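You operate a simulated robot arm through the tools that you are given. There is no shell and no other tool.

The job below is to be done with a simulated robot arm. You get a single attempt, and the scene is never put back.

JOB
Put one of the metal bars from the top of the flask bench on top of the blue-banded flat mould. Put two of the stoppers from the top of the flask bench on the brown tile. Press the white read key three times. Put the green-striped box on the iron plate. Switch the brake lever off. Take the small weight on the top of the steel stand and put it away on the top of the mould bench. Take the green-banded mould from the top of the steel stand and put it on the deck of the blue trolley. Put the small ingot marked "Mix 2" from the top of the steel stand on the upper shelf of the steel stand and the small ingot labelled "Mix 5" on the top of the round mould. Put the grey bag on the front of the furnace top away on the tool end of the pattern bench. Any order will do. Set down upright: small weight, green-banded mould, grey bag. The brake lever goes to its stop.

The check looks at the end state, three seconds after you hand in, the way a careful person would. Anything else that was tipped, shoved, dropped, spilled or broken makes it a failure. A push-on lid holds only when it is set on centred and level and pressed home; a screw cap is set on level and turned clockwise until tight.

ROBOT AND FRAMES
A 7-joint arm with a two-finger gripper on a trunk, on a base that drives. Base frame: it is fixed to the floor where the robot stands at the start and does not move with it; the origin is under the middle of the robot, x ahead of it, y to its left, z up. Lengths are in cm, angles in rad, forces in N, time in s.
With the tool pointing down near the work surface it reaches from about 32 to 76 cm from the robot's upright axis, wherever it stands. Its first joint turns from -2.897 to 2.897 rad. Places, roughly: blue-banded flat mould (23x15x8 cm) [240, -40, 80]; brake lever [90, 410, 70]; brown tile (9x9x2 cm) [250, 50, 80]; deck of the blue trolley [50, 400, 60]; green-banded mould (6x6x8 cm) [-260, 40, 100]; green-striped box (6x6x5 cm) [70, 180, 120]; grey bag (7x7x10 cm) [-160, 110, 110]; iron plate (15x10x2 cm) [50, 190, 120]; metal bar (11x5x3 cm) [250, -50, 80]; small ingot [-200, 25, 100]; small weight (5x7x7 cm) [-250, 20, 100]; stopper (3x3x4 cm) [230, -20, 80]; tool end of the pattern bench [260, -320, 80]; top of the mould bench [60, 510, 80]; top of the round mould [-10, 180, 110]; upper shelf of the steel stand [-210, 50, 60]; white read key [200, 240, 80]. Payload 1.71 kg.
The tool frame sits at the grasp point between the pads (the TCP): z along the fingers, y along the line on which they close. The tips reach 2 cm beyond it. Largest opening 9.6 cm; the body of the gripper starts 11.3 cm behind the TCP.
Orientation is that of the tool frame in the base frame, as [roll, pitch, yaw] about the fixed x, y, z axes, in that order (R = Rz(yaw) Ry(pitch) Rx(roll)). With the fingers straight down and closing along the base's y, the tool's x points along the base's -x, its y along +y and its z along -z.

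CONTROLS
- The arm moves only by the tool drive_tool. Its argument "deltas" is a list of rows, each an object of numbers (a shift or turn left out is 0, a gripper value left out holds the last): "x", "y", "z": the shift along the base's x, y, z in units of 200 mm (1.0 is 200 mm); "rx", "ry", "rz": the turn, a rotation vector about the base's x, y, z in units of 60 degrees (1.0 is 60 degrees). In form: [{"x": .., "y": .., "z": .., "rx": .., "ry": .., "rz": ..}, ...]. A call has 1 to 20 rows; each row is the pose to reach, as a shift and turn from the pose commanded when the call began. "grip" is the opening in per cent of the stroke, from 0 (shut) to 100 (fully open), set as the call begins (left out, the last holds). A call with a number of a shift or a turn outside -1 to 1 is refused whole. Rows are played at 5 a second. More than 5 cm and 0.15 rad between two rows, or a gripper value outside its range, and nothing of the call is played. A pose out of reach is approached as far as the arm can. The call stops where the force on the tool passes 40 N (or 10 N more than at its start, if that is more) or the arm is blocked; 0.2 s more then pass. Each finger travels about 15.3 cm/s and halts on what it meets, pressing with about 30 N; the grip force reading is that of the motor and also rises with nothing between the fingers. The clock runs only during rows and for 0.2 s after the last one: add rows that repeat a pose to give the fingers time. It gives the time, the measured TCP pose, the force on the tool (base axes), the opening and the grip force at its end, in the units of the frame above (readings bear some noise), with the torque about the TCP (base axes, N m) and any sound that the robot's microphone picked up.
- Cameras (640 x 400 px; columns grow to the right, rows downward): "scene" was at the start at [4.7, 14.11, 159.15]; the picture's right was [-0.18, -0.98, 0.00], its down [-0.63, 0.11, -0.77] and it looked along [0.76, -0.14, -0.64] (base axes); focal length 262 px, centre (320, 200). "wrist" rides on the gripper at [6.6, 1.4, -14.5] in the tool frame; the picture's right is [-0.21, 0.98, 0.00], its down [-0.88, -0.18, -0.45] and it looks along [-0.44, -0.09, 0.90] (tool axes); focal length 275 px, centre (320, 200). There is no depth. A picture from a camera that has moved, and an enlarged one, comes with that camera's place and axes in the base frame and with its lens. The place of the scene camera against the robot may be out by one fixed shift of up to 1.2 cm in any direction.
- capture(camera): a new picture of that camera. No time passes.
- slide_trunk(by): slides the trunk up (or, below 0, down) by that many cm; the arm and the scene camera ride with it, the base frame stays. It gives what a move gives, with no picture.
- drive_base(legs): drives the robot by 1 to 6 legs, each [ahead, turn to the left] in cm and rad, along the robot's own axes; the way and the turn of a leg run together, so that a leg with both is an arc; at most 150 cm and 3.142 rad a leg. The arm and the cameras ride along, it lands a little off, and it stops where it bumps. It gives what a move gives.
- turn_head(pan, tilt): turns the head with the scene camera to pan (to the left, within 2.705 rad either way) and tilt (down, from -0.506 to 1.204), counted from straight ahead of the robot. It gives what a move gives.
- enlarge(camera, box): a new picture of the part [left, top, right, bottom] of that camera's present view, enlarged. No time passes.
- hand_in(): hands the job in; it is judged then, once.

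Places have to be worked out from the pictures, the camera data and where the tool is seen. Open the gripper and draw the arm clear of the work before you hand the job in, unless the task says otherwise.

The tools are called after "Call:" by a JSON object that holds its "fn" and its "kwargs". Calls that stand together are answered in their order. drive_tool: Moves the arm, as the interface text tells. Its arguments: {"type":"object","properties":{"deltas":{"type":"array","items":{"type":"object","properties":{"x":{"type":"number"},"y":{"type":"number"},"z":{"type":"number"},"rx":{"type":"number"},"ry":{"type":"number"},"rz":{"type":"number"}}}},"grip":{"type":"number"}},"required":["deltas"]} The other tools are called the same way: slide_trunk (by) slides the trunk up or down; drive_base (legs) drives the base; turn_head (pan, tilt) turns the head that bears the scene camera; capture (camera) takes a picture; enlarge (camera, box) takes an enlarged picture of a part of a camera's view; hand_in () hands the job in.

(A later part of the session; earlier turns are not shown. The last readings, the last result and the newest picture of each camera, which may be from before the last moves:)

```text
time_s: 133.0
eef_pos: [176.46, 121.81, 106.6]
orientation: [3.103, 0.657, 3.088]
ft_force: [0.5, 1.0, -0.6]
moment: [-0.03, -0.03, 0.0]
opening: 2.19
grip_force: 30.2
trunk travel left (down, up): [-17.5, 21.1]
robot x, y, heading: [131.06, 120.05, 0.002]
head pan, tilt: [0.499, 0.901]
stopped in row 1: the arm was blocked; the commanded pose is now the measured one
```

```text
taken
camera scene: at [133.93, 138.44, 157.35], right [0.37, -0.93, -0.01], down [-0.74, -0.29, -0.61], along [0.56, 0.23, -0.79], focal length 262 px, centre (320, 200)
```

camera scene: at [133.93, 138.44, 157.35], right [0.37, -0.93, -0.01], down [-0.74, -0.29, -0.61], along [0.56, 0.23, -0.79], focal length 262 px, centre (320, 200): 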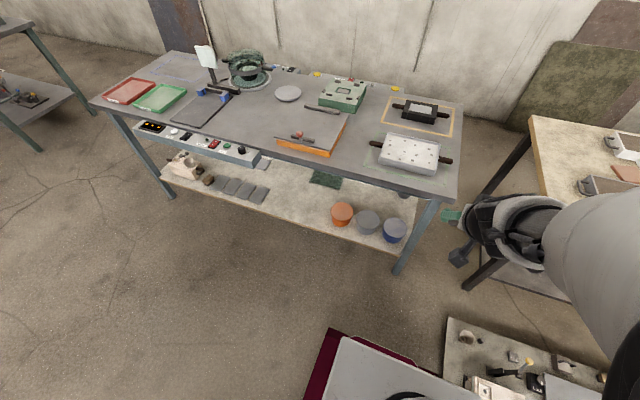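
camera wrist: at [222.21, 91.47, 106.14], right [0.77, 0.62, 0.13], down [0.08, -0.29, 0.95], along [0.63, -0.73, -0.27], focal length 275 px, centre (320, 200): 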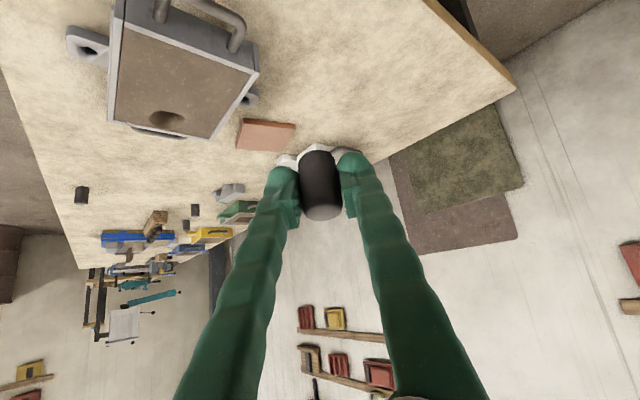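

The folded elbow is pressing the head – that is what blocked it. I extend straight out and look at the posture again.

Call:
{"fn": "drive_tool", "kwargs": {"deltas": [{"x": 0.2, "z": -0.05}, {"x": 0.4, "z": -0.1}, {"x": 0.6, "z": -0.15}, {"x": 0.8, "z": -0.2}, {"x": 1.0, "z": -0.25}]}}

Call:
{"fn": "turn_head", "kwargs": {"pan": 0.5, "tilt": 0.9}}

Call:
{"fn": "capture", "kwargs": {"camera": "scene"}}

```text
time_s: 133.3
eef_pos: [177.77, 123.45, 107.32]
orientation: [-3.119, 0.696, -3.13]
ft_force: [-0.1, -0.4, 0.3]
moment: [-0.01, -0.01, -0.01]
opening: 2.22
grip_force: 30.1
trunk travel left (down, up): [-17.5, 21.1]
robot x, y, heading: [131.06, 119.93, -0.001]
head pan, tilt: [0.499, 0.901]
stopped in row 1: the arm was blocked; the commanded pose is now the measured one
```

```text
time_s: 133.9
eef_pos: [177.77, 123.5, 107.27]
orientation: [-3.118, 0.694, -3.131]
ft_force: [0.5, -0.2, -0.6]
moment: [0.0, 0.0, -0.02]
opening: 2.19
grip_force: 29.7
trunk travel left (down, up): [-17.5, 21.1]
robot x, y, heading: [130.95, 120.1, -0.0]
head pan, tilt: [0.499, 0.901]
```

```text
taken
camera scene: at [133.8, 139.22, 157.35], right [0.48, -0.88, -0.01], down [-0.7, -0.37, -0.61], along [0.53, 0.3, -0.79], focal length 262 px, centre (320, 200)
```

scene: 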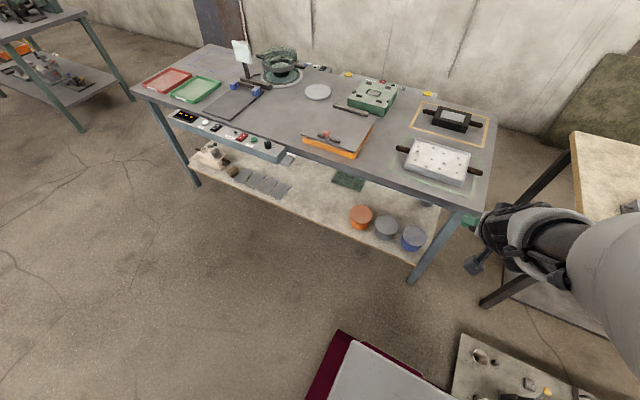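

The elbow is now on the right side of the head. I extend the tool outward again.

Call:
{"fn": "drive_tool", "kwargs": {"deltas": [{"x": 0.2, "z": -0.05}, {"x": 0.4, "z": -0.1}, {"x": 0.6, "z": -0.15}, {"x": 0.8, "z": -0.2}, {"x": 1.0, "z": -0.25}]}}

Call:
{"fn": "turn_head", "kwargs": {"pan": 0.1, "tilt": 0.6}}

Call:
{"fn": "capture", "kwargs": {"camera": "scene"}}

```text
time_s: 134.3
eef_pos: [178.82, 125.8, 107.19]
orientation: [-3.113, 0.725, -3.083]
ft_force: [-0.1, -0.3, 0.2]
moment: [0.01, -0.06, -0.01]
opening: 2.19
grip_force: 30.1
trunk travel left (down, up): [-17.5, 21.1]
robot x, y, heading: [130.78, 119.96, -0.004]
head pan, tilt: [0.499, 0.901]
stopped in row 1: the arm was blocked; the commanded pose is now the measured one
```

```text
time_s: 135.2
eef_pos: [178.84, 125.81, 107.08]
orientation: [-3.113, 0.726, -3.082]
ft_force: [0.0, -0.4, -0.2]
moment: [0.01, 0.0, -0.02]
opening: 2.21
grip_force: 30.5
trunk travel left (down, up): [-17.5, 21.1]
robot x, y, heading: [131.01, 119.97, -0.003]
head pan, tilt: [0.099, 0.6]
```

```text
taken
camera scene: at [135.93, 136.47, 159.79], right [0.1, -1.0, 0.0], down [-0.58, -0.05, -0.82], along [0.81, 0.08, -0.58], focal length 262 px, centre (320, 200)
```

scene: 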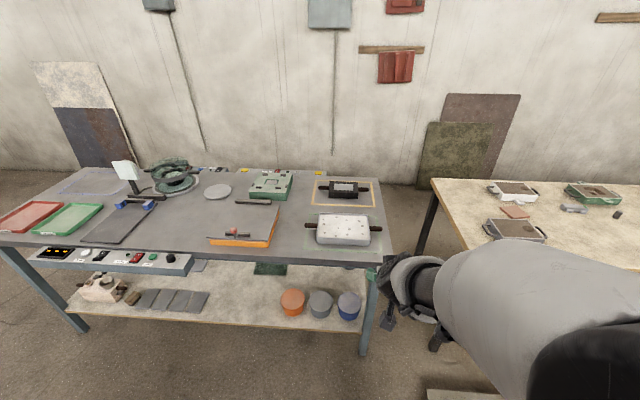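

The forearm now comes from the right. With the head out of the way I extend again.

Call:
{"fn": "drive_tool", "kwargs": {"deltas": [{"x": 0.2, "y": -0.05}, {"x": 0.4, "y": -0.1}, {"x": 0.6, "y": -0.15}, {"x": 0.8, "y": -0.2}]}}

Call:
{"fn": "capture", "kwargs": {"camera": "scene"}}

```text
time_s: 136.2
eef_pos: [193.88, 121.55, 107.74]
orientation: [-3.117, 0.727, -3.079]
ft_force: [0.0, -0.1, -0.6]
moment: [-0.07, -0.02, -0.07]
opening: 2.2
grip_force: 30.5
trunk travel left (down, up): [-17.5, 21.1]
robot x, y, heading: [130.67, 120.15, -0.007]
head pan, tilt: [0.099, 0.6]
```

```text
taken
camera scene: at [135.97, 136.66, 159.77], right [0.09, -1.0, 0.0], down [-0.58, -0.05, -0.82], along [0.81, 0.08, -0.58], focal length 262 px, centre (320, 200)
```

scene: 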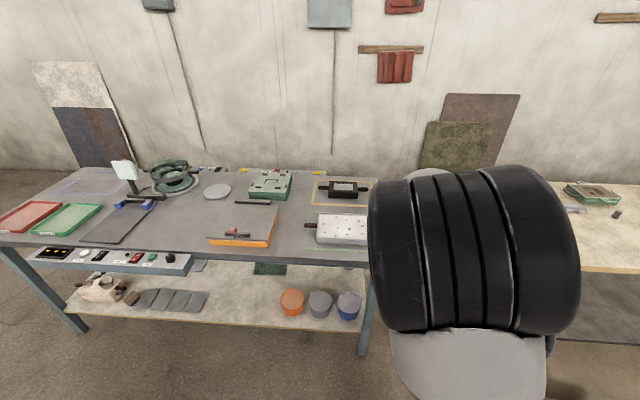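

The elbow is back up in line. Here in the open I extend and swing the tool to azimuth about −42° at r≈75 before driving in.

Call:
{"fn": "drive_tool", "kwargs": {"deltas": [{"x": 0.04, "y": -0.2, "rz": -0.055}, {"x": 0.08, "y": -0.4, "rz": -0.11}, {"x": 0.1, "y": -0.6, "rz": -0.165}, {"x": 0.1, "y": -0.8, "rz": -0.22}, {"x": 0.08, "y": -1.0, "rz": -0.275}]}}

Call:
{"fn": "drive_tool", "kwargs": {"deltas": [{"x": -0.01, "y": -0.2, "rz": -0.055}, {"x": -0.03, "y": -0.4, "rz": -0.11}, {"x": -0.06, "y": -0.6, "rz": -0.165}, {"x": -0.09, "y": -0.8, "rz": -0.22}, {"x": -0.13, "y": -1.0, "rz": -0.275}]}}

Call:
{"fn": "drive_tool", "kwargs": {"deltas": [{"x": -0.07, "y": -0.2, "rz": -0.07}, {"x": -0.15, "y": -0.4, "rz": -0.14}, {"x": -0.22, "y": -0.6, "rz": -0.208}]}}

Call:
{"fn": "turn_head", "kwargs": {"pan": -0.6, "tilt": 0.7}}

Call:
{"fn": "capture", "kwargs": {"camera": "scene"}}

```text
time_s: 137.3
eef_pos: [195.34, 101.47, 107.58]
orientation: [-3.114, 0.724, 2.913]
ft_force: [0.1, -0.4, 0.1]
moment: [0.05, -0.02, -0.01]
opening: 2.21
grip_force: 29.9
trunk travel left (down, up): [-17.5, 21.1]
robot x, y, heading: [131.03, 120.36, -0.004]
head pan, tilt: [0.099, 0.6]
```

```text
time_s: 138.6
eef_pos: [194.27, 85.13, 110.37]
orientation: [-3.119, 0.727, 2.637]
ft_force: [-1.7, -0.7, -0.3]
moment: [0.05, -0.04, 0.03]
opening: 2.19
grip_force: 29.5
out of reach, approached as far as the arm can: row 5
trunk travel left (down, up): [-17.5, 21.1]
robot x, y, heading: [131.2, 120.05, -0.004]
head pan, tilt: [0.099, 0.6]
```

```text
time_s: 139.3
eef_pos: [191.66, 82.08, 111.7]
orientation: [-3.117, 0.727, 2.402]
ft_force: [-1.3, -0.2, -0.2]
moment: [0.02, -0.06, 0.04]
opening: 2.2
grip_force: 30.3
out of reach, approached as far as the arm can: row 1, 2, 3
trunk travel left (down, up): [-17.5, 21.1]
robot x, y, heading: [130.68, 119.97, 0.001]
head pan, tilt: [0.099, 0.6]
```

```text
time_s: 140.4
eef_pos: [191.91, 82.21, 111.76]
orientation: [-3.113, 0.726, 2.408]
ft_force: [-0.8, 0.4, -0.7]
moment: [0.0, -0.04, -0.03]
opening: 2.19
grip_force: 30.7
trunk travel left (down, up): [-17.5, 21.1]
robot x, y, heading: [130.97, 120.18, -0.004]
head pan, tilt: [-0.6, 0.7]
```

```text
taken
camera scene: at [134.15, 130.8, 158.96], right [-0.57, -0.82, 0.01], down [-0.54, 0.37, -0.76], along [0.62, -0.43, -0.65], focal length 262 px, centre (320, 200)
```

scene: 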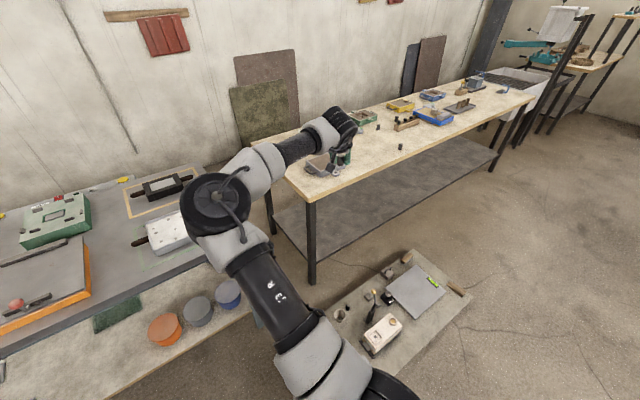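

The readings show the first joint stops near +14° of azimuth, so the forward-right side is out of reach; I must face the tile with it on my left-front (heading −90°). First I bring the tool back to azimuth ~+35°.

Call:
{"fn": "drive_tool", "kwargs": {"deltas": [{"y": 0.2, "rz": 0.1}, {"y": 0.4, "rz": 0.2}, {"y": 0.6, "rz": 0.3}, {"x": 0.05, "y": 0.8, "rz": 0.4}, {"x": 0.1, "y": 1.0, "rz": 0.5}]}}

Call:
{"fn": "drive_tool", "kwargs": {"deltas": [{"y": 0.2, "rz": 0.06}, {"y": 0.4, "rz": 0.12}, {"y": 0.6, "rz": 0.18}, {"y": 0.8, "rz": 0.24}, {"y": 1.0, "rz": 0.3}]}}

Call:
{"fn": "drive_tool", "kwargs": {"deltas": [{"x": -0.03, "y": 0.2, "rz": 0.06}, {"x": -0.08, "y": 0.4, "rz": 0.12}, {"x": -0.14, "y": 0.6, "rz": 0.18}, {"x": -0.2, "y": 0.8, "rz": 0.24}, {"x": -0.27, "y": 1.0, "rz": 0.3}]}}

Call:
{"fn": "drive_tool", "kwargs": {"deltas": [{"x": -0.08, "y": 0.2, "rz": 0.06}, {"x": -0.16, "y": 0.4, "rz": 0.12}, {"x": -0.25, "y": 0.6, "rz": 0.18}]}}

Call:
{"fn": "turn_head", "kwargs": {"pan": 1.6, "tilt": 0.9}}

Call:
{"fn": "capture", "kwargs": {"camera": "scene"}}

```text
time_s: 141.6
eef_pos: [194.01, 102.12, 111.67]
orientation: [-3.114, 0.725, 2.934]
ft_force: [0.7, 0.3, -0.8]
moment: [-0.03, 0.0, 0.01]
opening: 2.21
grip_force: 30.0
trunk travel left (down, up): [-17.5, 21.1]
robot x, y, heading: [130.97, 119.58, -0.0]
head pan, tilt: [-0.6, 0.7]
```

```text
time_s: 142.8
eef_pos: [193.98, 122.29, 111.69]
orientation: [-3.115, 0.724, -3.039]
ft_force: [-0.2, -0.4, -0.4]
moment: [0.03, 0.01, -0.01]
opening: 2.2
grip_force: 30.2
trunk travel left (down, up): [-17.5, 21.1]
robot x, y, heading: [130.97, 119.76, 0.001]
head pan, tilt: [-0.6, 0.7]
```

```text
time_s: 144.0
eef_pos: [188.54, 142.18, 111.63]
orientation: [-3.116, 0.726, -2.725]
ft_force: [-0.7, -0.5, -0.8]
moment: [-0.02, 0.0, 0.03]
opening: 2.2
grip_force: 29.7
trunk travel left (down, up): [-17.5, 21.1]
robot x, y, heading: [131.07, 120.01, -0.001]
head pan, tilt: [-0.6, 0.7]
```

```text
time_s: 144.8
eef_pos: [183.56, 154.17, 111.59]
orientation: [-3.115, 0.726, -2.535]
ft_force: [0.0, 0.7, 0.0]
moment: [0.01, 0.03, -0.02]
opening: 2.17
grip_force: 30.1
trunk travel left (down, up): [-17.5, 21.1]
robot x, y, heading: [131.08, 119.83, 0.0]
head pan, tilt: [-0.6, 0.7]
```

```text
time_s: 146.9
eef_pos: [183.61, 154.06, 111.66]
orientation: [-3.118, 0.726, -2.537]
ft_force: [-0.2, 0.2, -0.7]
moment: [0.0, -0.06, -0.04]
opening: 2.2
grip_force: 30.2
trunk travel left (down, up): [-17.5, 21.1]
robot x, y, heading: [130.77, 120.42, -0.007]
head pan, tilt: [1.6, 0.901]
```

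```text
taken
camera scene: at [126.92, 143.17, 157.47], right [1.0, 0.03, -0.02], down [0.01, -0.78, -0.62], along [-0.03, 0.62, -0.78], focal length 262 px, centre (320, 200)
```

scene: 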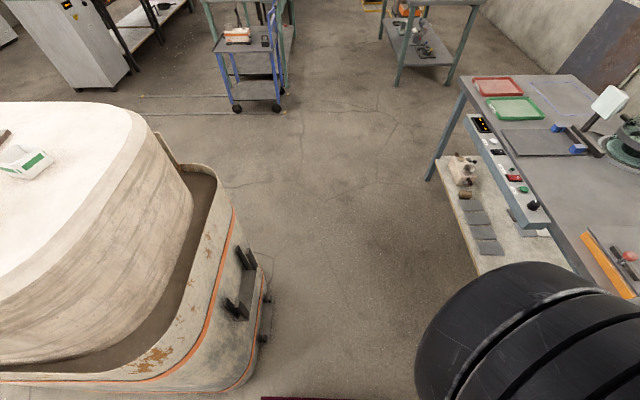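

The aisle between tub and bench 2 is clear. I drive: back 16, turn left 50°, ahead 60, to a clear spot near (153, 166).

Call:
{"fn": "drive_base", "kwargs": {"legs": [[-16, 0], [0, 0.873], [62, 0]]}}

```text
time_s: 154.3
eef_pos: [162.55, 229.34, 111.71]
orientation: [-3.117, 0.725, -1.666]
ft_force: [0.8, -1.3, -1.3]
moment: [-0.03, 0.04, 0.01]
opening: 2.21
grip_force: 29.9
trunk travel left (down, up): [-17.5, 21.1]
robot x, y, heading: [154.88, 167.0, 0.875]
head pan, tilt: [1.6, 0.901]
```

Now at (155, 167). I go up to about (160, 206), turn right about, ready for a shallow approach down to the tile stand.

Call:
{"fn": "drive_base", "kwargs": {"legs": [[0, 0.566], [39.3, 0], [0, -2.793]]}}

```text
time_s: 166.7
eef_pos: [200.82, 159.73, 111.4]
orientation: [-3.084, 0.723, 2.344]
ft_force: [-0.1, 0.1, -0.3]
moment: [0.04, -0.01, 0.01]
opening: 2.19
grip_force: 30.3
trunk travel left (down, up): [-17.5, 21.1]
robot x, y, heading: [160.81, 205.7, -1.376]
head pan, tilt: [1.6, 0.901]
```

I approach with a slight eastward slant and then straighten to heading −90°.

Call:
{"fn": "drive_base", "kwargs": {"legs": [[0, 0.012], [60, 0], [24, -0.2]]}}

Call:
{"fn": "turn_head", "kwargs": {"pan": 0.6, "tilt": 0.8}}

Call:
{"fn": "capture", "kwargs": {"camera": "scene"}}

Call:
{"fn": "capture", "kwargs": {"camera": "wrist"}}

```text
time_s: 172.1
eef_pos: [201.72, 69.29, 111.06]
orientation: [-3.044, 0.716, 2.088]
ft_force: [0.2, -0.3, 1.0]
moment: [0.06, -0.04, 0.04]
opening: 2.21
grip_force: 30.6
trunk travel left (down, up): [-17.5, 21.1]
robot x, y, heading: [175.03, 122.95, -1.568]
head pan, tilt: [1.6, 0.901]
```

```text
time_s: 173.3
eef_pos: [196.52, 68.36, 111.76]
orientation: [-3.043, 0.727, 1.986]
ft_force: [1.1, -0.3, 0.0]
moment: [-0.02, 0.03, -0.03]
opening: 2.22
grip_force: 30.2
trunk travel left (down, up): [-17.5, 21.1]
robot x, y, heading: [175.39, 123.12, -1.57]
head pan, tilt: [0.6, 0.799]
```

```text
taken
camera scene: at [198.38, 125.7, 158.24], right [-0.14, -0.99, -0.02], down [-0.71, 0.11, -0.7], along [0.69, -0.09, -0.72], focal length 262 px, centre (320, 200)
```

scene: 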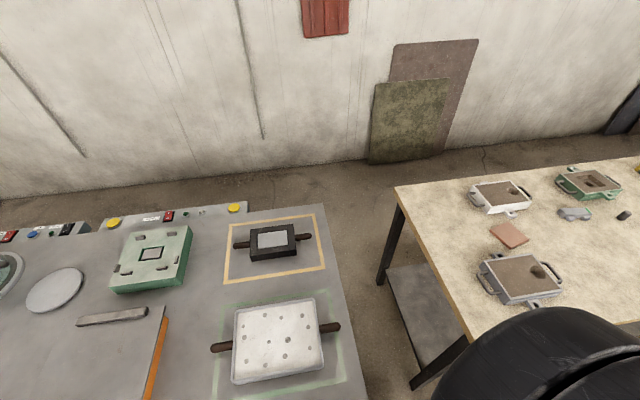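

```text
taken
camera wrist: at [193.32, 82.78, 117.88], right [0.98, 0.19, 0.06], down [0.01, -0.38, 0.93], along [0.2, -0.91, -0.37], focal length 275 px, centre (320, 200)
```

wrist: 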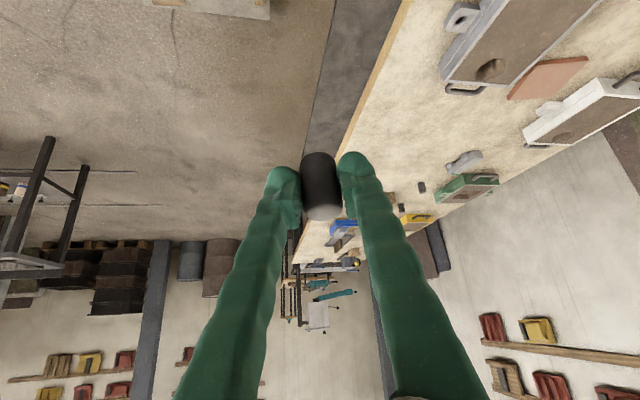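

The elbow touches the head when the head turns to 0.6, so I turn it back to 1.6, and then extend the arm toward the tile.

Call:
{"fn": "turn_head", "kwargs": {"pan": 1.6, "tilt": 0.8}}

Call:
{"fn": "drive_tool", "kwargs": {"deltas": [{"x": 0.2, "rz": 0.08}, {"x": 0.4, "rz": 0.16}, {"x": 0.6, "rz": 0.24}, {"x": 0.8, "rz": 0.3}, {"x": 1.0, "rz": 0.342}]}}

Call:
{"fn": "drive_tool", "kwargs": {"deltas": [{"x": 0.2}, {"x": 0.4}, {"x": 0.55, "y": 0.05}]}}

Call:
{"fn": "capture", "kwargs": {"camera": "wrist"}}

Call:
{"fn": "capture", "kwargs": {"camera": "scene"}}

```text
time_s: 174.6
eef_pos: [196.65, 68.47, 111.35]
orientation: [-3.028, 0.723, 1.995]
ft_force: [-0.5, -1.1, -0.3]
moment: [0.0, 0.0, 0.0]
opening: 2.19
grip_force: 30.3
trunk travel left (down, up): [-17.5, 21.1]
robot x, y, heading: [175.7, 123.28, -1.57]
head pan, tilt: [1.6, 0.799]
```

```text
time_s: 175.8
eef_pos: [221.87, 71.11, 111.96]
orientation: [-3.037, 0.733, 2.451]
ft_force: [0.3, -0.6, 0.3]
moment: [0.01, -0.02, 0.02]
opening: 2.19
grip_force: 30.1
trunk travel left (down, up): [-17.5, 21.1]
robot x, y, heading: [175.15, 123.54, -1.568]
head pan, tilt: [1.6, 0.799]
```

```text
time_s: 176.6
eef_pos: [232.75, 72.14, 112.05]
orientation: [-3.037, 0.732, 2.45]
ft_force: [0.6, 0.1, -0.6]
moment: [0.0, -0.04, -0.02]
opening: 2.18
grip_force: 30.2
trunk travel left (down, up): [-17.5, 21.1]
robot x, y, heading: [175.2, 123.38, -1.572]
head pan, tilt: [1.6, 0.799]
```

```text
taken
camera wrist: at [223.59, 83.6, 118.05], right [0.79, 0.61, 0.06], down [0.18, -0.32, 0.93], along [0.59, -0.72, -0.37], focal length 275 px, centre (320, 200)
```

wrist: 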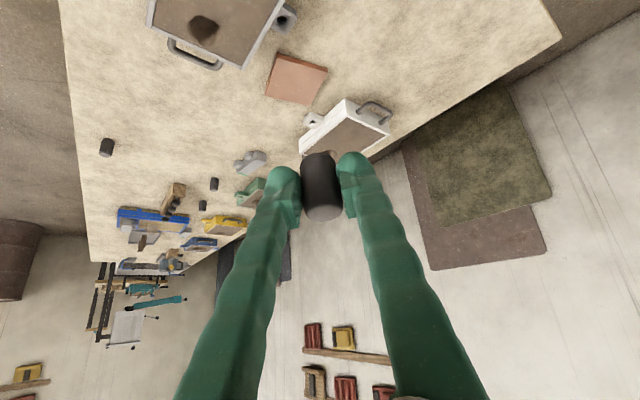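

```text
taken
camera scene: at [198.47, 127.1, 158.25], right [0.03, -1.0, -0.02], down [-0.72, -0.01, -0.7], along [0.7, 0.03, -0.72], focal length 262 px, centre (320, 200)
```

scene: 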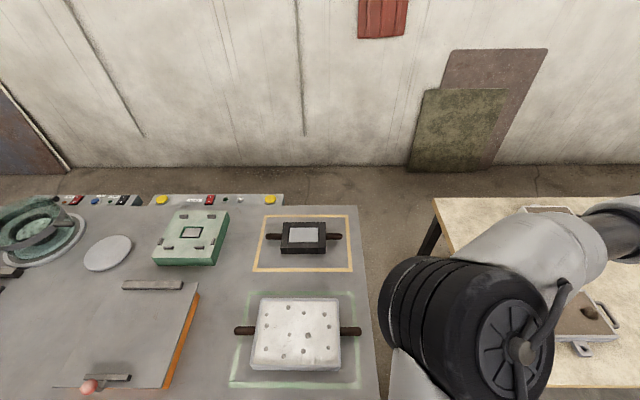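

Reach is a bit long from here, so I shimmy the base about 3 cm toward +x: back 37, slant forward, and straighten.

Call:
{"fn": "drive_base", "kwargs": {"legs": [[-37, 0], [0, 0.09], [36, 0], [0, -0.09]]}}

```text
time_s: 182.2
eef_pos: [235.85, 72.6, 112.02]
orientation: [-3.036, 0.732, 2.447]
ft_force: [-0.7, 0.2, 0.7]
moment: [-0.02, 0.02, -0.02]
opening: 2.2
grip_force: 29.5
trunk travel left (down, up): [-17.5, 21.1]
robot x, y, heading: [178.5, 124.19, -1.577]
head pan, tilt: [1.6, 0.799]
```

Now ahead 2.6 cm to close up to the platform edge.

Call:
{"fn": "drive_base", "kwargs": {"legs": [[2.6, 0]]}}

Call:
{"fn": "drive_tool", "kwargs": {"deltas": [{"x": 0.05, "y": -0.05, "z": -0.15, "rx": 0.0073, "ry": -0.05, "rz": -0.013}, {"x": 0.1, "y": -0.15, "z": -0.3, "rx": 0.0073, "ry": -0.093, "rz": -0.013}, {"x": 0.15, "y": -0.25, "z": -0.45, "rx": 0.0073, "ry": -0.093, "rz": -0.013}, {"x": 0.2, "y": -0.35, "z": -0.55, "rx": 0.0073, "ry": -0.093, "rz": -0.013}]}}

Call:
{"fn": "capture", "kwargs": {"camera": "wrist"}}

```text
time_s: 183.0
eef_pos: [235.75, 72.23, 112.89]
orientation: [-3.019, 0.744, 2.462]
ft_force: [-0.3, 0.0, -0.5]
moment: [-0.07, 0.01, -0.04]
opening: 2.21
grip_force: 30.0
trunk travel left (down, up): [-17.5, 21.1]
robot x, y, heading: [178.65, 121.53, -1.575]
head pan, tilt: [1.6, 0.799]
```

```text
time_s: 184.0
eef_pos: [239.74, 66.11, 102.3]
orientation: [-3.106, 0.816, 2.383]
ft_force: [-0.4, -0.7, -0.3]
moment: [0.02, 0.01, -0.03]
opening: 2.21
grip_force: 30.2
trunk travel left (down, up): [-17.5, 21.1]
robot x, y, heading: [178.48, 121.52, -1.578]
head pan, tilt: [1.6, 0.799]
```

```text
taken
camera wrist: at [230.26, 77.81, 107.29], right [0.79, 0.6, 0.13], down [0.08, -0.31, 0.95], along [0.6, -0.74, -0.29], focal length 275 px, centre (320, 200)
```

wrist: 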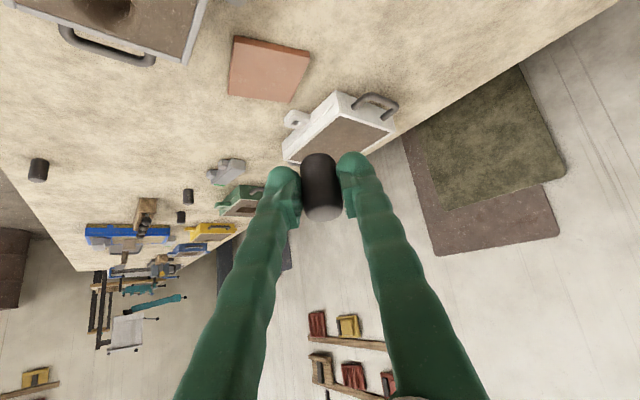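

Tile centre confirmed at (244, 54). I move to above its corner B region, TCP about (245, 57, 90).

Call:
{"fn": "drive_tool", "kwargs": {"deltas": [{"x": 0.07, "y": -0.11, "z": -0.15}, {"x": 0.14, "y": -0.22, "z": -0.3}, {"x": 0.21, "y": -0.33, "z": -0.45}, {"x": 0.27, "y": -0.455, "z": -0.6}]}}

Call:
{"fn": "capture", "kwargs": {"camera": "wrist"}}

Call:
{"fn": "capture", "kwargs": {"camera": "scene"}}

```text
time_s: 185.0
eef_pos: [245.41, 56.95, 90.28]
orientation: [-3.106, 0.814, 2.383]
ft_force: [-0.6, -0.9, -1.0]
moment: [0.01, 0.02, 0.01]
opening: 2.21
grip_force: 29.6
trunk travel left (down, up): [-17.5, 21.1]
robot x, y, heading: [178.42, 120.92, -1.577]
head pan, tilt: [1.6, 0.799]
```

```text
taken
camera wrist: at [235.81, 68.76, 95.22], right [0.79, 0.6, 0.13], down [0.08, -0.31, 0.95], along [0.6, -0.74, -0.29], focal length 275 px, centre (320, 200)
```

wrist: 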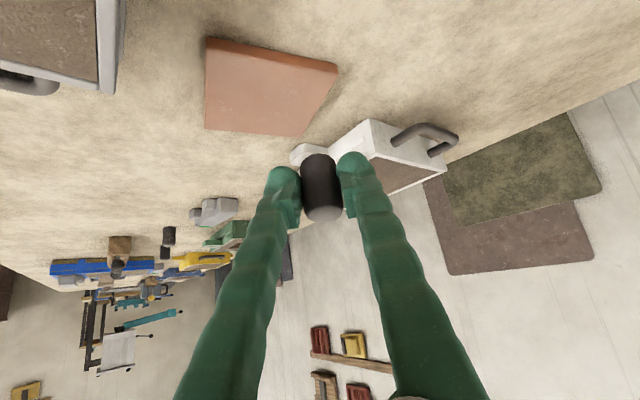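

```text
taken
camera scene: at [201.69, 124.89, 158.25], right [0.02, -1.0, -0.02], down [-0.72, -0.01, -0.7], along [0.7, 0.03, -0.72], focal length 262 px, centre (320, 200)
```

scene: 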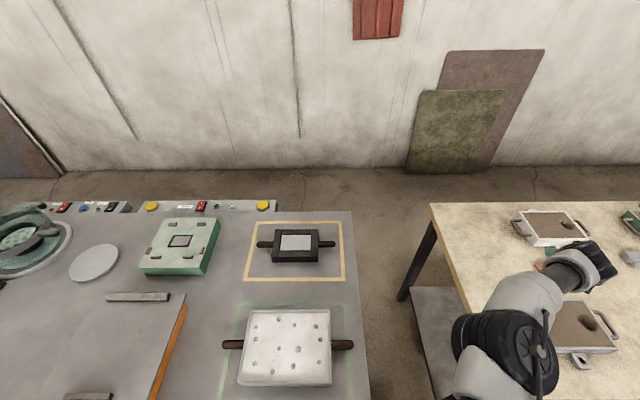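

The spot directly below lies on the tile near corner B. I lower straight down in steps.

Call:
{"fn": "drive_tool", "kwargs": {"deltas": [{"z": -0.1}, {"z": -0.2}, {"z": -0.245}]}}

Call:
{"fn": "capture", "kwargs": {"camera": "wrist"}}

```text
time_s: 185.8
eef_pos: [245.52, 57.05, 85.62]
orientation: [-3.105, 0.816, 2.384]
ft_force: [0.3, -0.3, 0.0]
moment: [0.02, -0.01, 0.02]
opening: 2.19
grip_force: 30.2
trunk travel left (down, up): [-17.5, 21.1]
robot x, y, heading: [178.2, 121.22, -1.572]
head pan, tilt: [1.6, 0.799]
```

```text
taken
camera wrist: at [235.89, 68.76, 90.51], right [0.79, 0.6, 0.13], down [0.08, -0.31, 0.95], along [0.6, -0.74, -0.29], focal length 275 px, centre (320, 200)
```

wrist: 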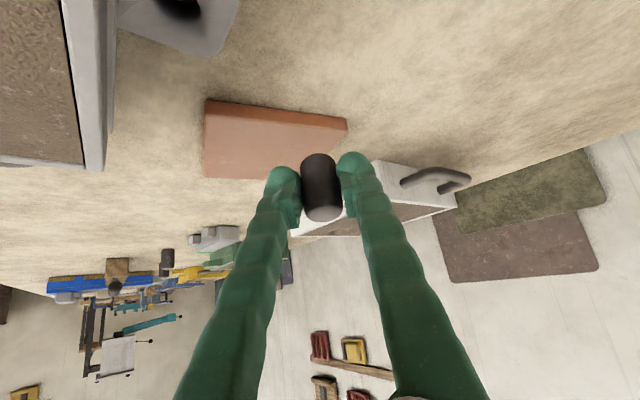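

On the tile, slightly near its right edge; I shift 0.5 cm left and lower until contact.

Call:
{"fn": "drive_tool", "kwargs": {"deltas": [{"x": -0.02, "y": -0.02, "z": -0.02}, {"x": -0.02, "y": -0.02, "z": -0.035}]}}

Call:
{"fn": "drive_tool", "kwargs": {"deltas": [{"z": -0.01}, {"z": -0.02}]}}

```text
time_s: 186.4
eef_pos: [245.1, 56.69, 84.79]
orientation: [-3.104, 0.816, 2.385]
ft_force: [-0.2, 0.7, -0.3]
moment: [0.0, -0.02, 0.0]
opening: 2.21
grip_force: 30.2
trunk travel left (down, up): [-17.5, 21.1]
robot x, y, heading: [178.63, 121.54, -1.575]
head pan, tilt: [1.6, 0.799]
```

```text
time_s: 187.0
eef_pos: [245.2, 56.62, 84.28]
orientation: [-3.103, 0.818, 2.386]
ft_force: [0.1, -0.4, -0.8]
moment: [0.01, -0.01, -0.02]
opening: 2.21
grip_force: 30.1
trunk travel left (down, up): [-17.5, 21.1]
robot x, y, heading: [178.2, 121.42, -1.574]
head pan, tilt: [1.6, 0.799]
```

No contact yet; I continue down in 2 mm steps.

Call:
{"fn": "drive_tool", "kwargs": {"deltas": [{"z": -0.01}, {"z": -0.02}]}}

Call:
{"fn": "drive_tool", "kwargs": {"deltas": [{"z": -0.01}, {"z": -0.02}]}}

Call:
{"fn": "capture", "kwargs": {"camera": "wrist"}}

```text
time_s: 187.6
eef_pos: [245.12, 56.73, 83.92]
orientation: [-3.104, 0.816, 2.385]
ft_force: [-0.8, -0.8, -1.6]
moment: [-0.01, 0.01, 0.01]
opening: 2.21
grip_force: 30.0
trunk travel left (down, up): [-17.5, 21.1]
robot x, y, heading: [178.73, 121.72, -1.578]
head pan, tilt: [1.6, 0.799]
```

```text
time_s: 188.2
eef_pos: [245.12, 56.73, 83.82]
orientation: [-3.102, 0.819, 2.389]
ft_force: [-1.2, 1.6, 9.6]
moment: [0.0, -0.04, 0.0]
opening: 2.21
grip_force: 29.8
trunk travel left (down, up): [-17.5, 21.1]
robot x, y, heading: [178.61, 121.26, -1.572]
head pan, tilt: [1.6, 0.799]
```

```text
taken
camera wrist: at [235.55, 68.39, 88.72], right [0.79, 0.6, 0.13], down [0.08, -0.31, 0.95], along [0.61, -0.74, -0.29], focal length 275 px, centre (320, 200)
```

wrist: 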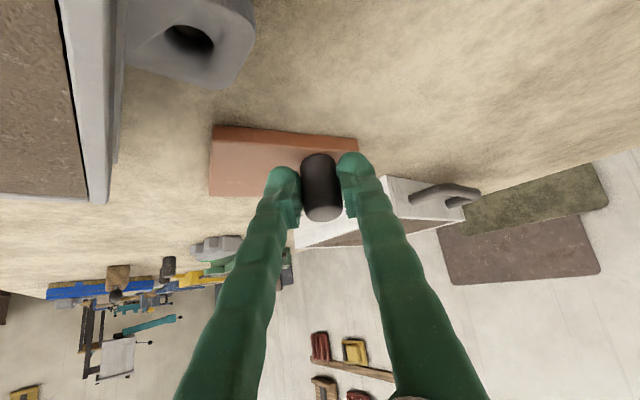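

Contact felt (≈10 N). I open the fingers partly to release.

Call:
{"fn": "drive_tool", "kwargs": {"deltas": [{"z": 0.0}, {"z": 0.0}, {"z": 0.0}], "grip": 45}}

Call:
{"fn": "capture", "kwargs": {"camera": "wrist"}}

```text
time_s: 189.0
eef_pos: [244.97, 56.7, 83.6]
orientation: [-3.103, 0.816, 2.389]
ft_force: [-0.1, 0.4, -0.1]
moment: [0.01, 0.0, 0.02]
opening: 4.34
grip_force: 0.1
trunk travel left (down, up): [-17.5, 21.1]
robot x, y, heading: [178.53, 121.46, -1.571]
head pan, tilt: [1.6, 0.799]
```

```text
taken
camera wrist: at [235.55, 68.38, 88.47], right [0.79, 0.6, 0.12], down [0.08, -0.31, 0.95], along [0.6, -0.74, -0.29], focal length 275 px, centre (320, 200)
```

wrist: 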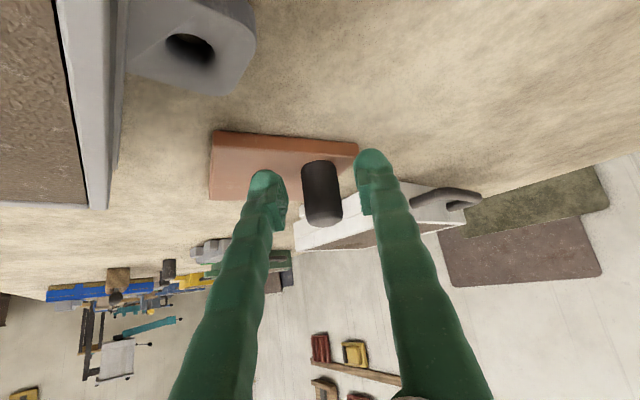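

The stopper stands on the tile. I withdraw along the tool axis and upward.

Call:
{"fn": "drive_tool", "kwargs": {"deltas": [{"x": -0.05, "y": 0.05, "z": 0.08}, {"x": -0.12, "y": 0.12, "z": 0.2}, {"x": -0.2, "y": 0.2, "z": 0.35}, {"x": -0.26, "y": 0.26, "z": 0.5}, {"x": -0.3, "y": 0.3, "z": 0.7}, {"x": -0.35, "y": 0.35, "z": 0.9}]}}

Call:
{"fn": "capture", "kwargs": {"camera": "wrist"}}

Call:
{"fn": "capture", "kwargs": {"camera": "scene"}}

```text
time_s: 190.4
eef_pos: [237.82, 63.83, 101.78]
orientation: [-3.105, 0.819, 2.386]
ft_force: [-0.8, 0.1, 0.2]
moment: [0.0, -0.01, -0.02]
opening: 4.32
grip_force: 0.1
trunk travel left (down, up): [-17.5, 21.1]
robot x, y, heading: [178.36, 121.43, -1.573]
head pan, tilt: [1.6, 0.799]
```

```text
taken
camera wrist: at [228.28, 75.64, 106.71], right [0.79, 0.6, 0.13], down [0.08, -0.31, 0.95], along [0.61, -0.74, -0.29], focal length 275 px, centre (320, 200)
```

wrist: 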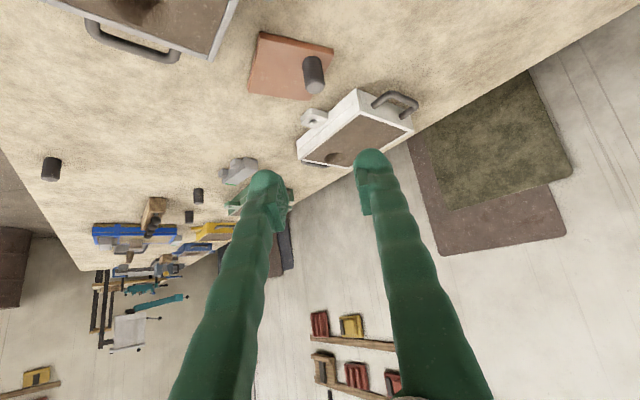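

```text
taken
camera scene: at [201.62, 125.1, 158.26], right [0.03, -1.0, -0.02], down [-0.72, -0.01, -0.7], along [0.7, 0.03, -0.72], focal length 262 px, centre (320, 200)
```

scene: 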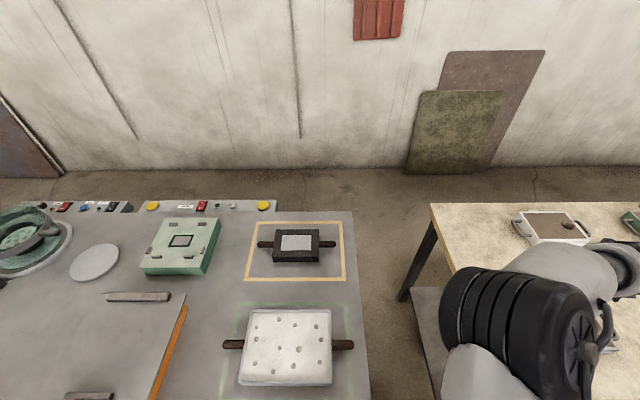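

Stopper one is done. I raise and retract the tool a little, then leave the way I came: back off, shimmy, and reverse up the aisle.

Call:
{"fn": "drive_tool", "kwargs": {"deltas": [{"x": -0.1, "y": 0.1, "z": 0.15}, {"x": -0.25, "y": 0.2, "z": 0.3}, {"x": -0.4, "y": 0.3, "z": 0.45}, {"x": -0.55, "y": 0.4, "z": 0.55}], "grip": 100}}

Call:
{"fn": "drive_base", "kwargs": {"legs": [[-2.6, 0], [0, 0.09], [-36, 0], [0, -0.09], [-24, 0.2], [-38, 0]]}}

```text
time_s: 191.4
eef_pos: [226.63, 71.78, 112.66]
orientation: [-3.105, 0.817, 2.38]
ft_force: [0.2, -0.4, -0.2]
moment: [-0.04, -0.02, 0.03]
opening: 9.6
grip_force: 0.0
trunk travel left (down, up): [-17.5, 21.1]
robot x, y, heading: [178.38, 121.11, -1.573]
head pan, tilt: [1.6, 0.799]
```

```text
time_s: 198.9
eef_pos: [223.26, 180.27, 111.86]
orientation: [-3.118, 0.809, 2.572]
ft_force: [-2.3, -1.4, -0.7]
moment: [0.12, -0.13, 0.17]
opening: 9.63
grip_force: 0.1
trunk travel left (down, up): [-17.5, 21.1]
robot x, y, heading: [166.15, 220.98, -1.377]
head pan, tilt: [1.6, 0.799]
```

I'm beside the read-key panel of bench 2, so I look at it now.

Call:
{"fn": "turn_head", "kwargs": {"pan": 1.9, "tilt": 0.8}}

Call:
{"fn": "capture", "kwargs": {"camera": "scene"}}

Call:
{"fn": "enlarge", "kwargs": {"camera": "scene", "box": [80, 180, 320, 330]}}

```text
time_s: 199.7
eef_pos: [222.89, 181.26, 112.51]
orientation: [-3.104, 0.818, 2.577]
ft_force: [-0.2, -0.8, -0.6]
moment: [0.02, 0.04, 0.0]
opening: 9.6
grip_force: 0.1
trunk travel left (down, up): [-17.5, 21.1]
robot x, y, heading: [165.88, 220.74, -1.372]
head pan, tilt: [1.901, 0.799]
```

```text
taken
camera scene: at [187.07, 230.89, 158.31], right [0.5, -0.87, -0.02], down [-0.62, -0.35, -0.7], along [0.6, 0.36, -0.71], focal length 262 px, centre (320, 200)
```

scene: 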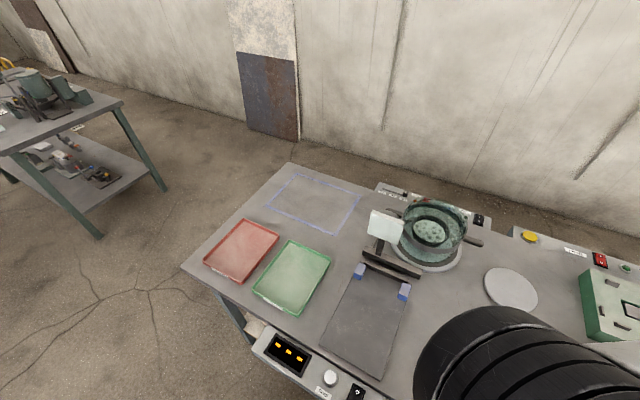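

```text
2.67 times, centred on (200, 255) of scene
camera zoom: at [187.07, 230.89, 158.31], right [0.5, -0.87, -0.02], down [-0.62, -0.35, -0.7], along [0.6, 0.36, -0.71], focal length 698 px, centre (640, 53)
```

zoom: 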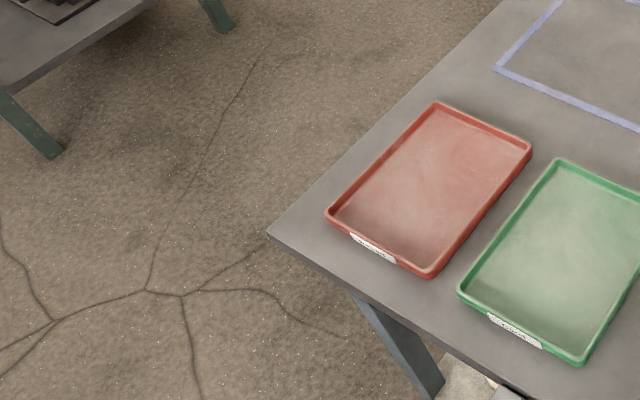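

The white round key labelled beside the display is at the bottom of view; I tilt further and zoom.

Call:
{"fn": "turn_head", "kwargs": {"pan": 1.9, "tilt": 1.1}}

Call:
{"fn": "capture", "kwargs": {"camera": "scene"}}

Call:
{"fn": "enlarge", "kwargs": {"camera": "scene", "box": [220, 210, 420, 335]}}

```text
time_s: 200.5
eef_pos: [221.67, 180.8, 112.69]
orientation: [-3.089, 0.82, 2.567]
ft_force: [0.0, -0.1, 0.1]
moment: [-0.02, 0.0, 0.0]
opening: 9.58
grip_force: 0.0
trunk travel left (down, up): [-17.5, 21.1]
robot x, y, heading: [165.42, 220.92, -1.374]
head pan, tilt: [1.901, 1.1]
```

```text
taken
camera scene: at [185.43, 230.46, 156.11], right [0.5, -0.86, -0.02], down [-0.77, -0.44, -0.46], along [0.39, 0.24, -0.89], focal length 262 px, centre (320, 200)
```

scene: 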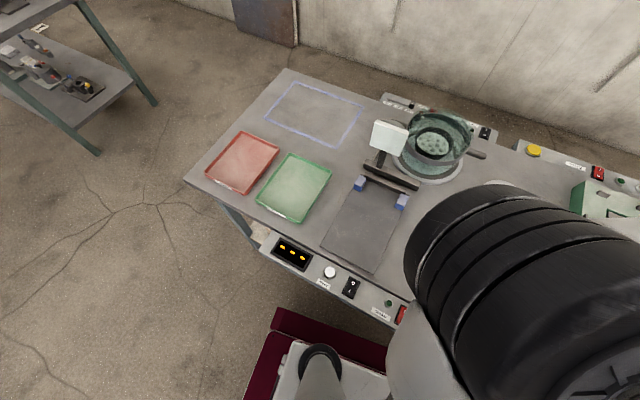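

```text
3.20 times, centred on (320, 272) of scene
camera zoom: at [185.43, 230.46, 156.11], right [0.5, -0.86, -0.02], down [-0.77, -0.44, -0.46], along [0.39, 0.24, -0.89], focal length 837 px, centre (320, -32)
```

zoom: 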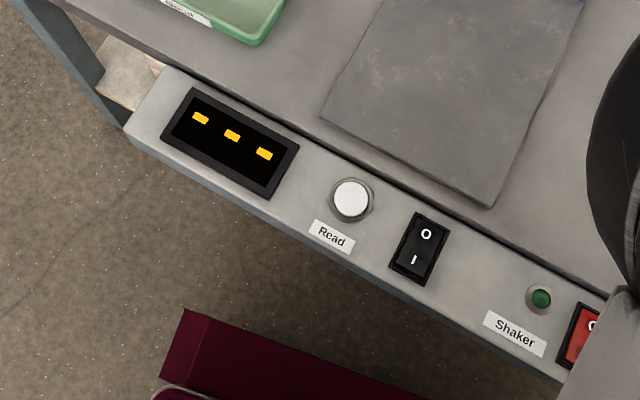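

Read key is at about (200, 237). I point the tool down again and retract, before repositioning the base so that the key lies at front-left.

Call:
{"fn": "drive_tool", "kwargs": {"deltas": [{"x": -0.05, "y": 0.03, "rx": 0.06, "ry": 0.094}, {"x": -0.1, "y": 0.06, "rx": 0.12, "ry": 0.188}, {"x": -0.15, "y": 0.1, "rx": 0.18, "ry": 0.282}, {"x": -0.2, "y": 0.14, "rx": 0.24, "ry": 0.376}, {"x": -0.26, "y": 0.18, "rx": 0.3, "ry": 0.47}, {"x": -0.32, "y": 0.22, "rx": 0.36, "ry": 0.564}, {"x": -0.38, "y": 0.27, "rx": 0.426, "ry": 0.657}], "grip": 0}}

```text
time_s: 202.1
eef_pos: [215.08, 187.86, 113.01]
orientation: [-3.115, 0.001, 2.581]
ft_force: [1.1, -0.2, 0.1]
moment: [-0.01, 0.0, -0.02]
opening: 0.02
grip_force: 29.5
trunk travel left (down, up): [-17.5, 21.1]
robot x, y, heading: [166.29, 220.83, -1.372]
head pan, tilt: [1.901, 1.1]
```

Now I reverse on an arc and turn to heading about −0.7.

Call:
{"fn": "drive_base", "kwargs": {"legs": [[-30, 0.3], [0, 0.374]]}}

Call:
{"fn": "capture", "kwargs": {"camera": "wrist"}}

Call:
{"fn": "turn_head", "kwargs": {"pan": 0.5, "tilt": 0.9}}

Call:
{"fn": "capture", "kwargs": {"camera": "scene"}}

```text
time_s: 205.6
eef_pos: [214.24, 254.54, 113.21]
orientation: [-3.113, 0.007, -3.027]
ft_force: [0.1, 0.0, 0.5]
moment: [-0.05, -0.01, 0.02]
opening: 0.02
grip_force: 30.2
trunk travel left (down, up): [-17.5, 21.1]
robot x, y, heading: [155.23, 249.44, -0.702]
head pan, tilt: [1.901, 1.1]
```

```text
taken
camera wrist: at [207.49, 255.55, 127.54], right [0.09, 1.0, -0.03], down [0.89, -0.07, 0.46], along [0.45, -0.07, -0.89], focal length 275 px, centre (320, 200)
```

wrist: 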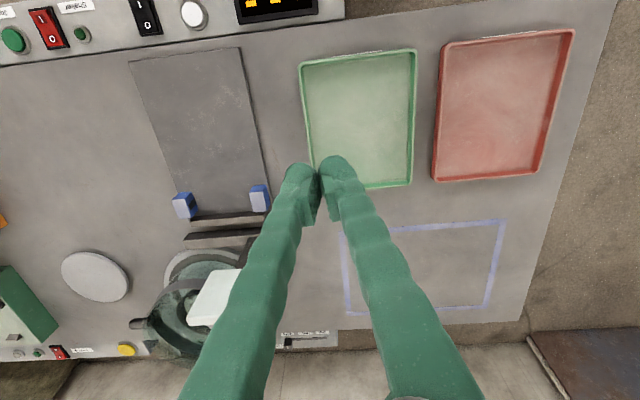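

```text
time_s: 207.1
eef_pos: [213.37, 255.26, 113.72]
orientation: [-3.105, 0.014, -3.027]
ft_force: [0.4, 1.0, -0.7]
moment: [-0.01, 0.01, 0.01]
opening: 0.0
grip_force: 29.7
trunk travel left (down, up): [-17.5, 21.1]
robot x, y, heading: [155.93, 249.14, -0.698]
head pan, tilt: [0.499, 0.901]
```

```text
taken
camera scene: at [169.83, 261.7, 157.35], right [-0.2, -0.98, -0.01], down [-0.78, 0.16, -0.61], along [0.6, -0.12, -0.79], focal length 262 px, centre (320, 200)
```

scene: 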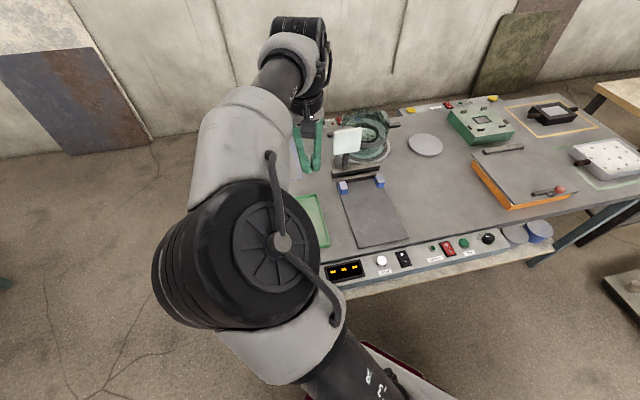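

The key is confirmed at about (199.7, 236). I turn the head away from the elbow and move the closed fingers above the key.

Call:
{"fn": "turn_head", "kwargs": {"pan": 1.9, "tilt": 0.9}}

Call:
{"fn": "drive_tool", "kwargs": {"deltas": [{"x": -0.14, "y": -0.19}, {"x": -0.28, "y": -0.38, "z": -0.1}, {"x": -0.42, "y": -0.57, "z": -0.2}, {"x": -0.55, "y": -0.76, "z": -0.35}, {"x": -0.68, "y": -0.95, "z": -0.5}]}}

Call:
{"fn": "capture", "kwargs": {"camera": "wrist"}}

```text
time_s: 208.7
eef_pos: [213.47, 255.23, 113.8]
orientation: [-3.105, 0.013, -3.027]
ft_force: [-0.7, 0.0, -1.3]
moment: [0.03, -0.04, -0.01]
opening: 0.01
grip_force: 29.5
trunk travel left (down, up): [-17.5, 21.1]
robot x, y, heading: [155.53, 249.15, -0.706]
head pan, tilt: [1.901, 0.901]
```

```text
refused: row 2 steps farther than a row can; nothing moved
```

```text
taken
camera wrist: at [206.44, 256.39, 127.95], right [0.09, 1.0, -0.03], down [0.88, -0.07, 0.46], along [0.46, -0.07, -0.89], focal length 275 px, centre (320, 200)
```

wrist: 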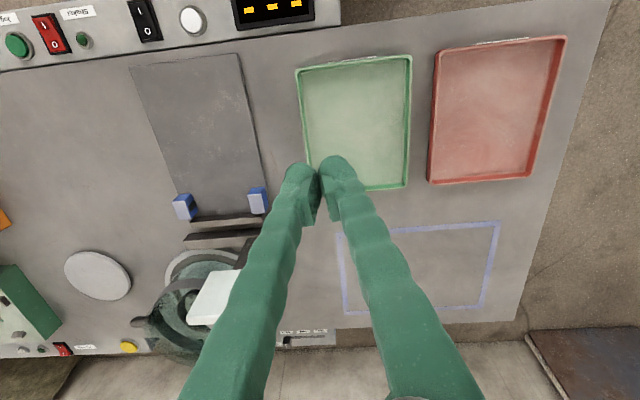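

Steps were too long; I use more rows.

Call:
{"fn": "drive_tool", "kwargs": {"deltas": [{"x": -0.11, "y": -0.16}, {"x": -0.22, "y": -0.32, "z": -0.05}, {"x": -0.33, "y": -0.48, "z": -0.12}, {"x": -0.44, "y": -0.64, "z": -0.2}, {"x": -0.56, "y": -0.8, "z": -0.3}, {"x": -0.68, "y": -0.95, "z": -0.4}, {"x": -0.68, "y": -0.95, "z": -0.55}]}}

Call:
{"fn": "capture", "kwargs": {"camera": "wrist"}}

```text
time_s: 210.3
eef_pos: [199.76, 236.21, 102.66]
orientation: [-3.105, 0.014, -3.026]
ft_force: [0.7, 0.0, 0.3]
moment: [0.04, 0.01, 0.0]
opening: 0.0
grip_force: 29.1
trunk travel left (down, up): [-17.5, 21.1]
robot x, y, heading: [155.36, 249.06, -0.703]
head pan, tilt: [1.901, 0.901]
```

```text
taken
camera wrist: at [192.81, 237.27, 116.78], right [0.09, 1.0, -0.03], down [0.88, -0.07, 0.46], along [0.46, -0.07, -0.89], focal length 275 px, centre (320, 200)
```

wrist: 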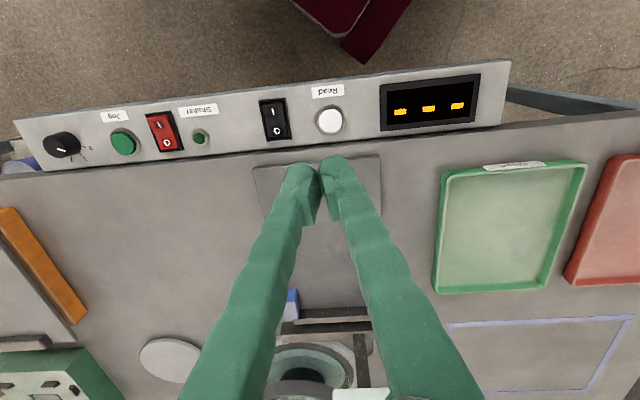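

Key is at about (200.8, 236.8). I adjust and descend.

Call:
{"fn": "drive_tool", "kwargs": {"deltas": [{"x": 0.05, "y": 0.025, "z": -0.2}, {"x": 0.05, "y": 0.025, "z": -0.4}, {"x": 0.05, "y": 0.025, "z": -0.6}, {"x": 0.05, "y": 0.025, "z": -0.8}, {"x": 0.05, "y": 0.025, "z": -0.9}]}}

Call:
{"fn": "capture", "kwargs": {"camera": "wrist"}}

```text
time_s: 211.5
eef_pos: [200.74, 236.81, 84.66]
orientation: [-3.104, 0.015, -3.025]
ft_force: [0.3, 0.9, -0.4]
moment: [0.02, -0.02, 0.02]
opening: 0.02
grip_force: 29.6
trunk travel left (down, up): [-17.5, 21.1]
robot x, y, heading: [155.36, 248.55, -0.7]
head pan, tilt: [1.901, 0.901]
```

```text
taken
camera wrist: at [193.77, 237.89, 98.83], right [0.09, 1.0, -0.03], down [0.88, -0.07, 0.46], along [0.46, -0.07, -0.89], focal length 275 px, centre (320, 200)
```

wrist: 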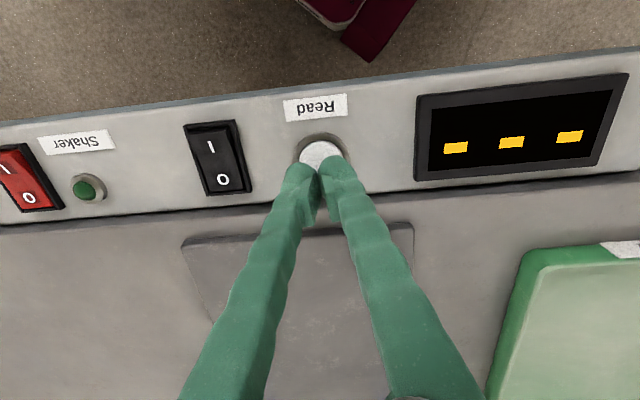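

Aligned with the key. I press down gently in small steps and watch force and sound.

Call:
{"fn": "drive_tool", "kwargs": {"deltas": [{"z": -0.1}, {"z": -0.18}, {"z": -0.2}]}}

Call:
{"fn": "drive_tool", "kwargs": {"deltas": [{"z": -0.015}, {"z": -0.03}, {"z": -0.045}]}}

```text
time_s: 212.1
eef_pos: [199.81, 237.81, 83.22]
orientation: [-3.08, 0.047, -3.029]
ft_force: [-2.8, 3.5, 9.6]
moment: [0.07, 0.15, -0.02]
opening: 0.61
grip_force: 30.0
trunk travel left (down, up): [-17.5, 21.1]
robot x, y, heading: [155.56, 248.98, -0.7]
head pan, tilt: [1.901, 0.901]
heard: click
stopped in row 2: the force on the tool passed its limit at 185 N (the readings are from after the stop); the commanded pose is now the measured one
```

```text
time_s: 212.8
eef_pos: [200.39, 237.17, 82.78]
orientation: [-3.099, 0.048, -3.025]
ft_force: [-40.4, 34.1, 108.3]
moment: [1.18, 1.26, 0.08]
opening: 0.6
grip_force: 29.1
trunk travel left (down, up): [-17.5, 21.1]
robot x, y, heading: [155.6, 248.95, -0.705]
head pan, tilt: [1.901, 0.901]
stopped in row 3: the force on the tool passed its limit at 54 N (the readings are from after the stop); the commanded pose is now the measured one
```

A click was heard; contact height is around TCP 82.8. I lift off and look at the display.

Call:
{"fn": "drive_tool", "kwargs": {"deltas": [{"x": 0.01, "y": -0.01, "z": 0.05}, {"x": 0.01, "y": -0.01, "z": 0.12}]}}

Call:
{"fn": "capture", "kwargs": {"camera": "wrist"}}

```text
time_s: 213.3
eef_pos: [201.92, 235.73, 83.8]
orientation: [-3.097, 0.034, -3.031]
ft_force: [-0.8, 1.6, 0.1]
moment: [-0.02, -0.06, -0.04]
opening: 0.0
grip_force: 29.2
trunk travel left (down, up): [-17.5, 21.1]
robot x, y, heading: [155.66, 249.23, -0.705]
head pan, tilt: [1.901, 0.901]
```

```text
taken
camera wrist: at [194.79, 237.06, 97.83], right [0.1, 0.99, -0.04], down [0.87, -0.07, 0.48], along [0.48, -0.08, -0.88], focal length 275 px, centre (320, 200)
```

wrist: 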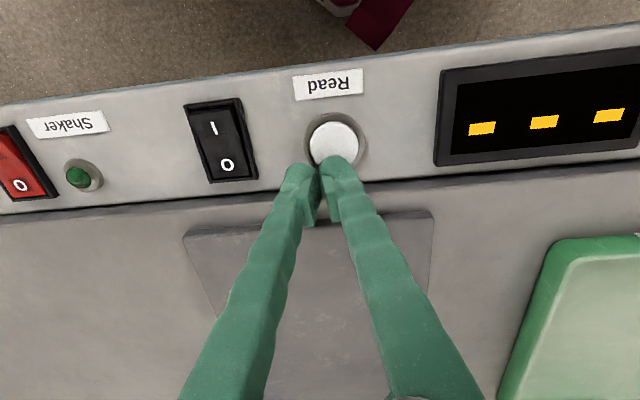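

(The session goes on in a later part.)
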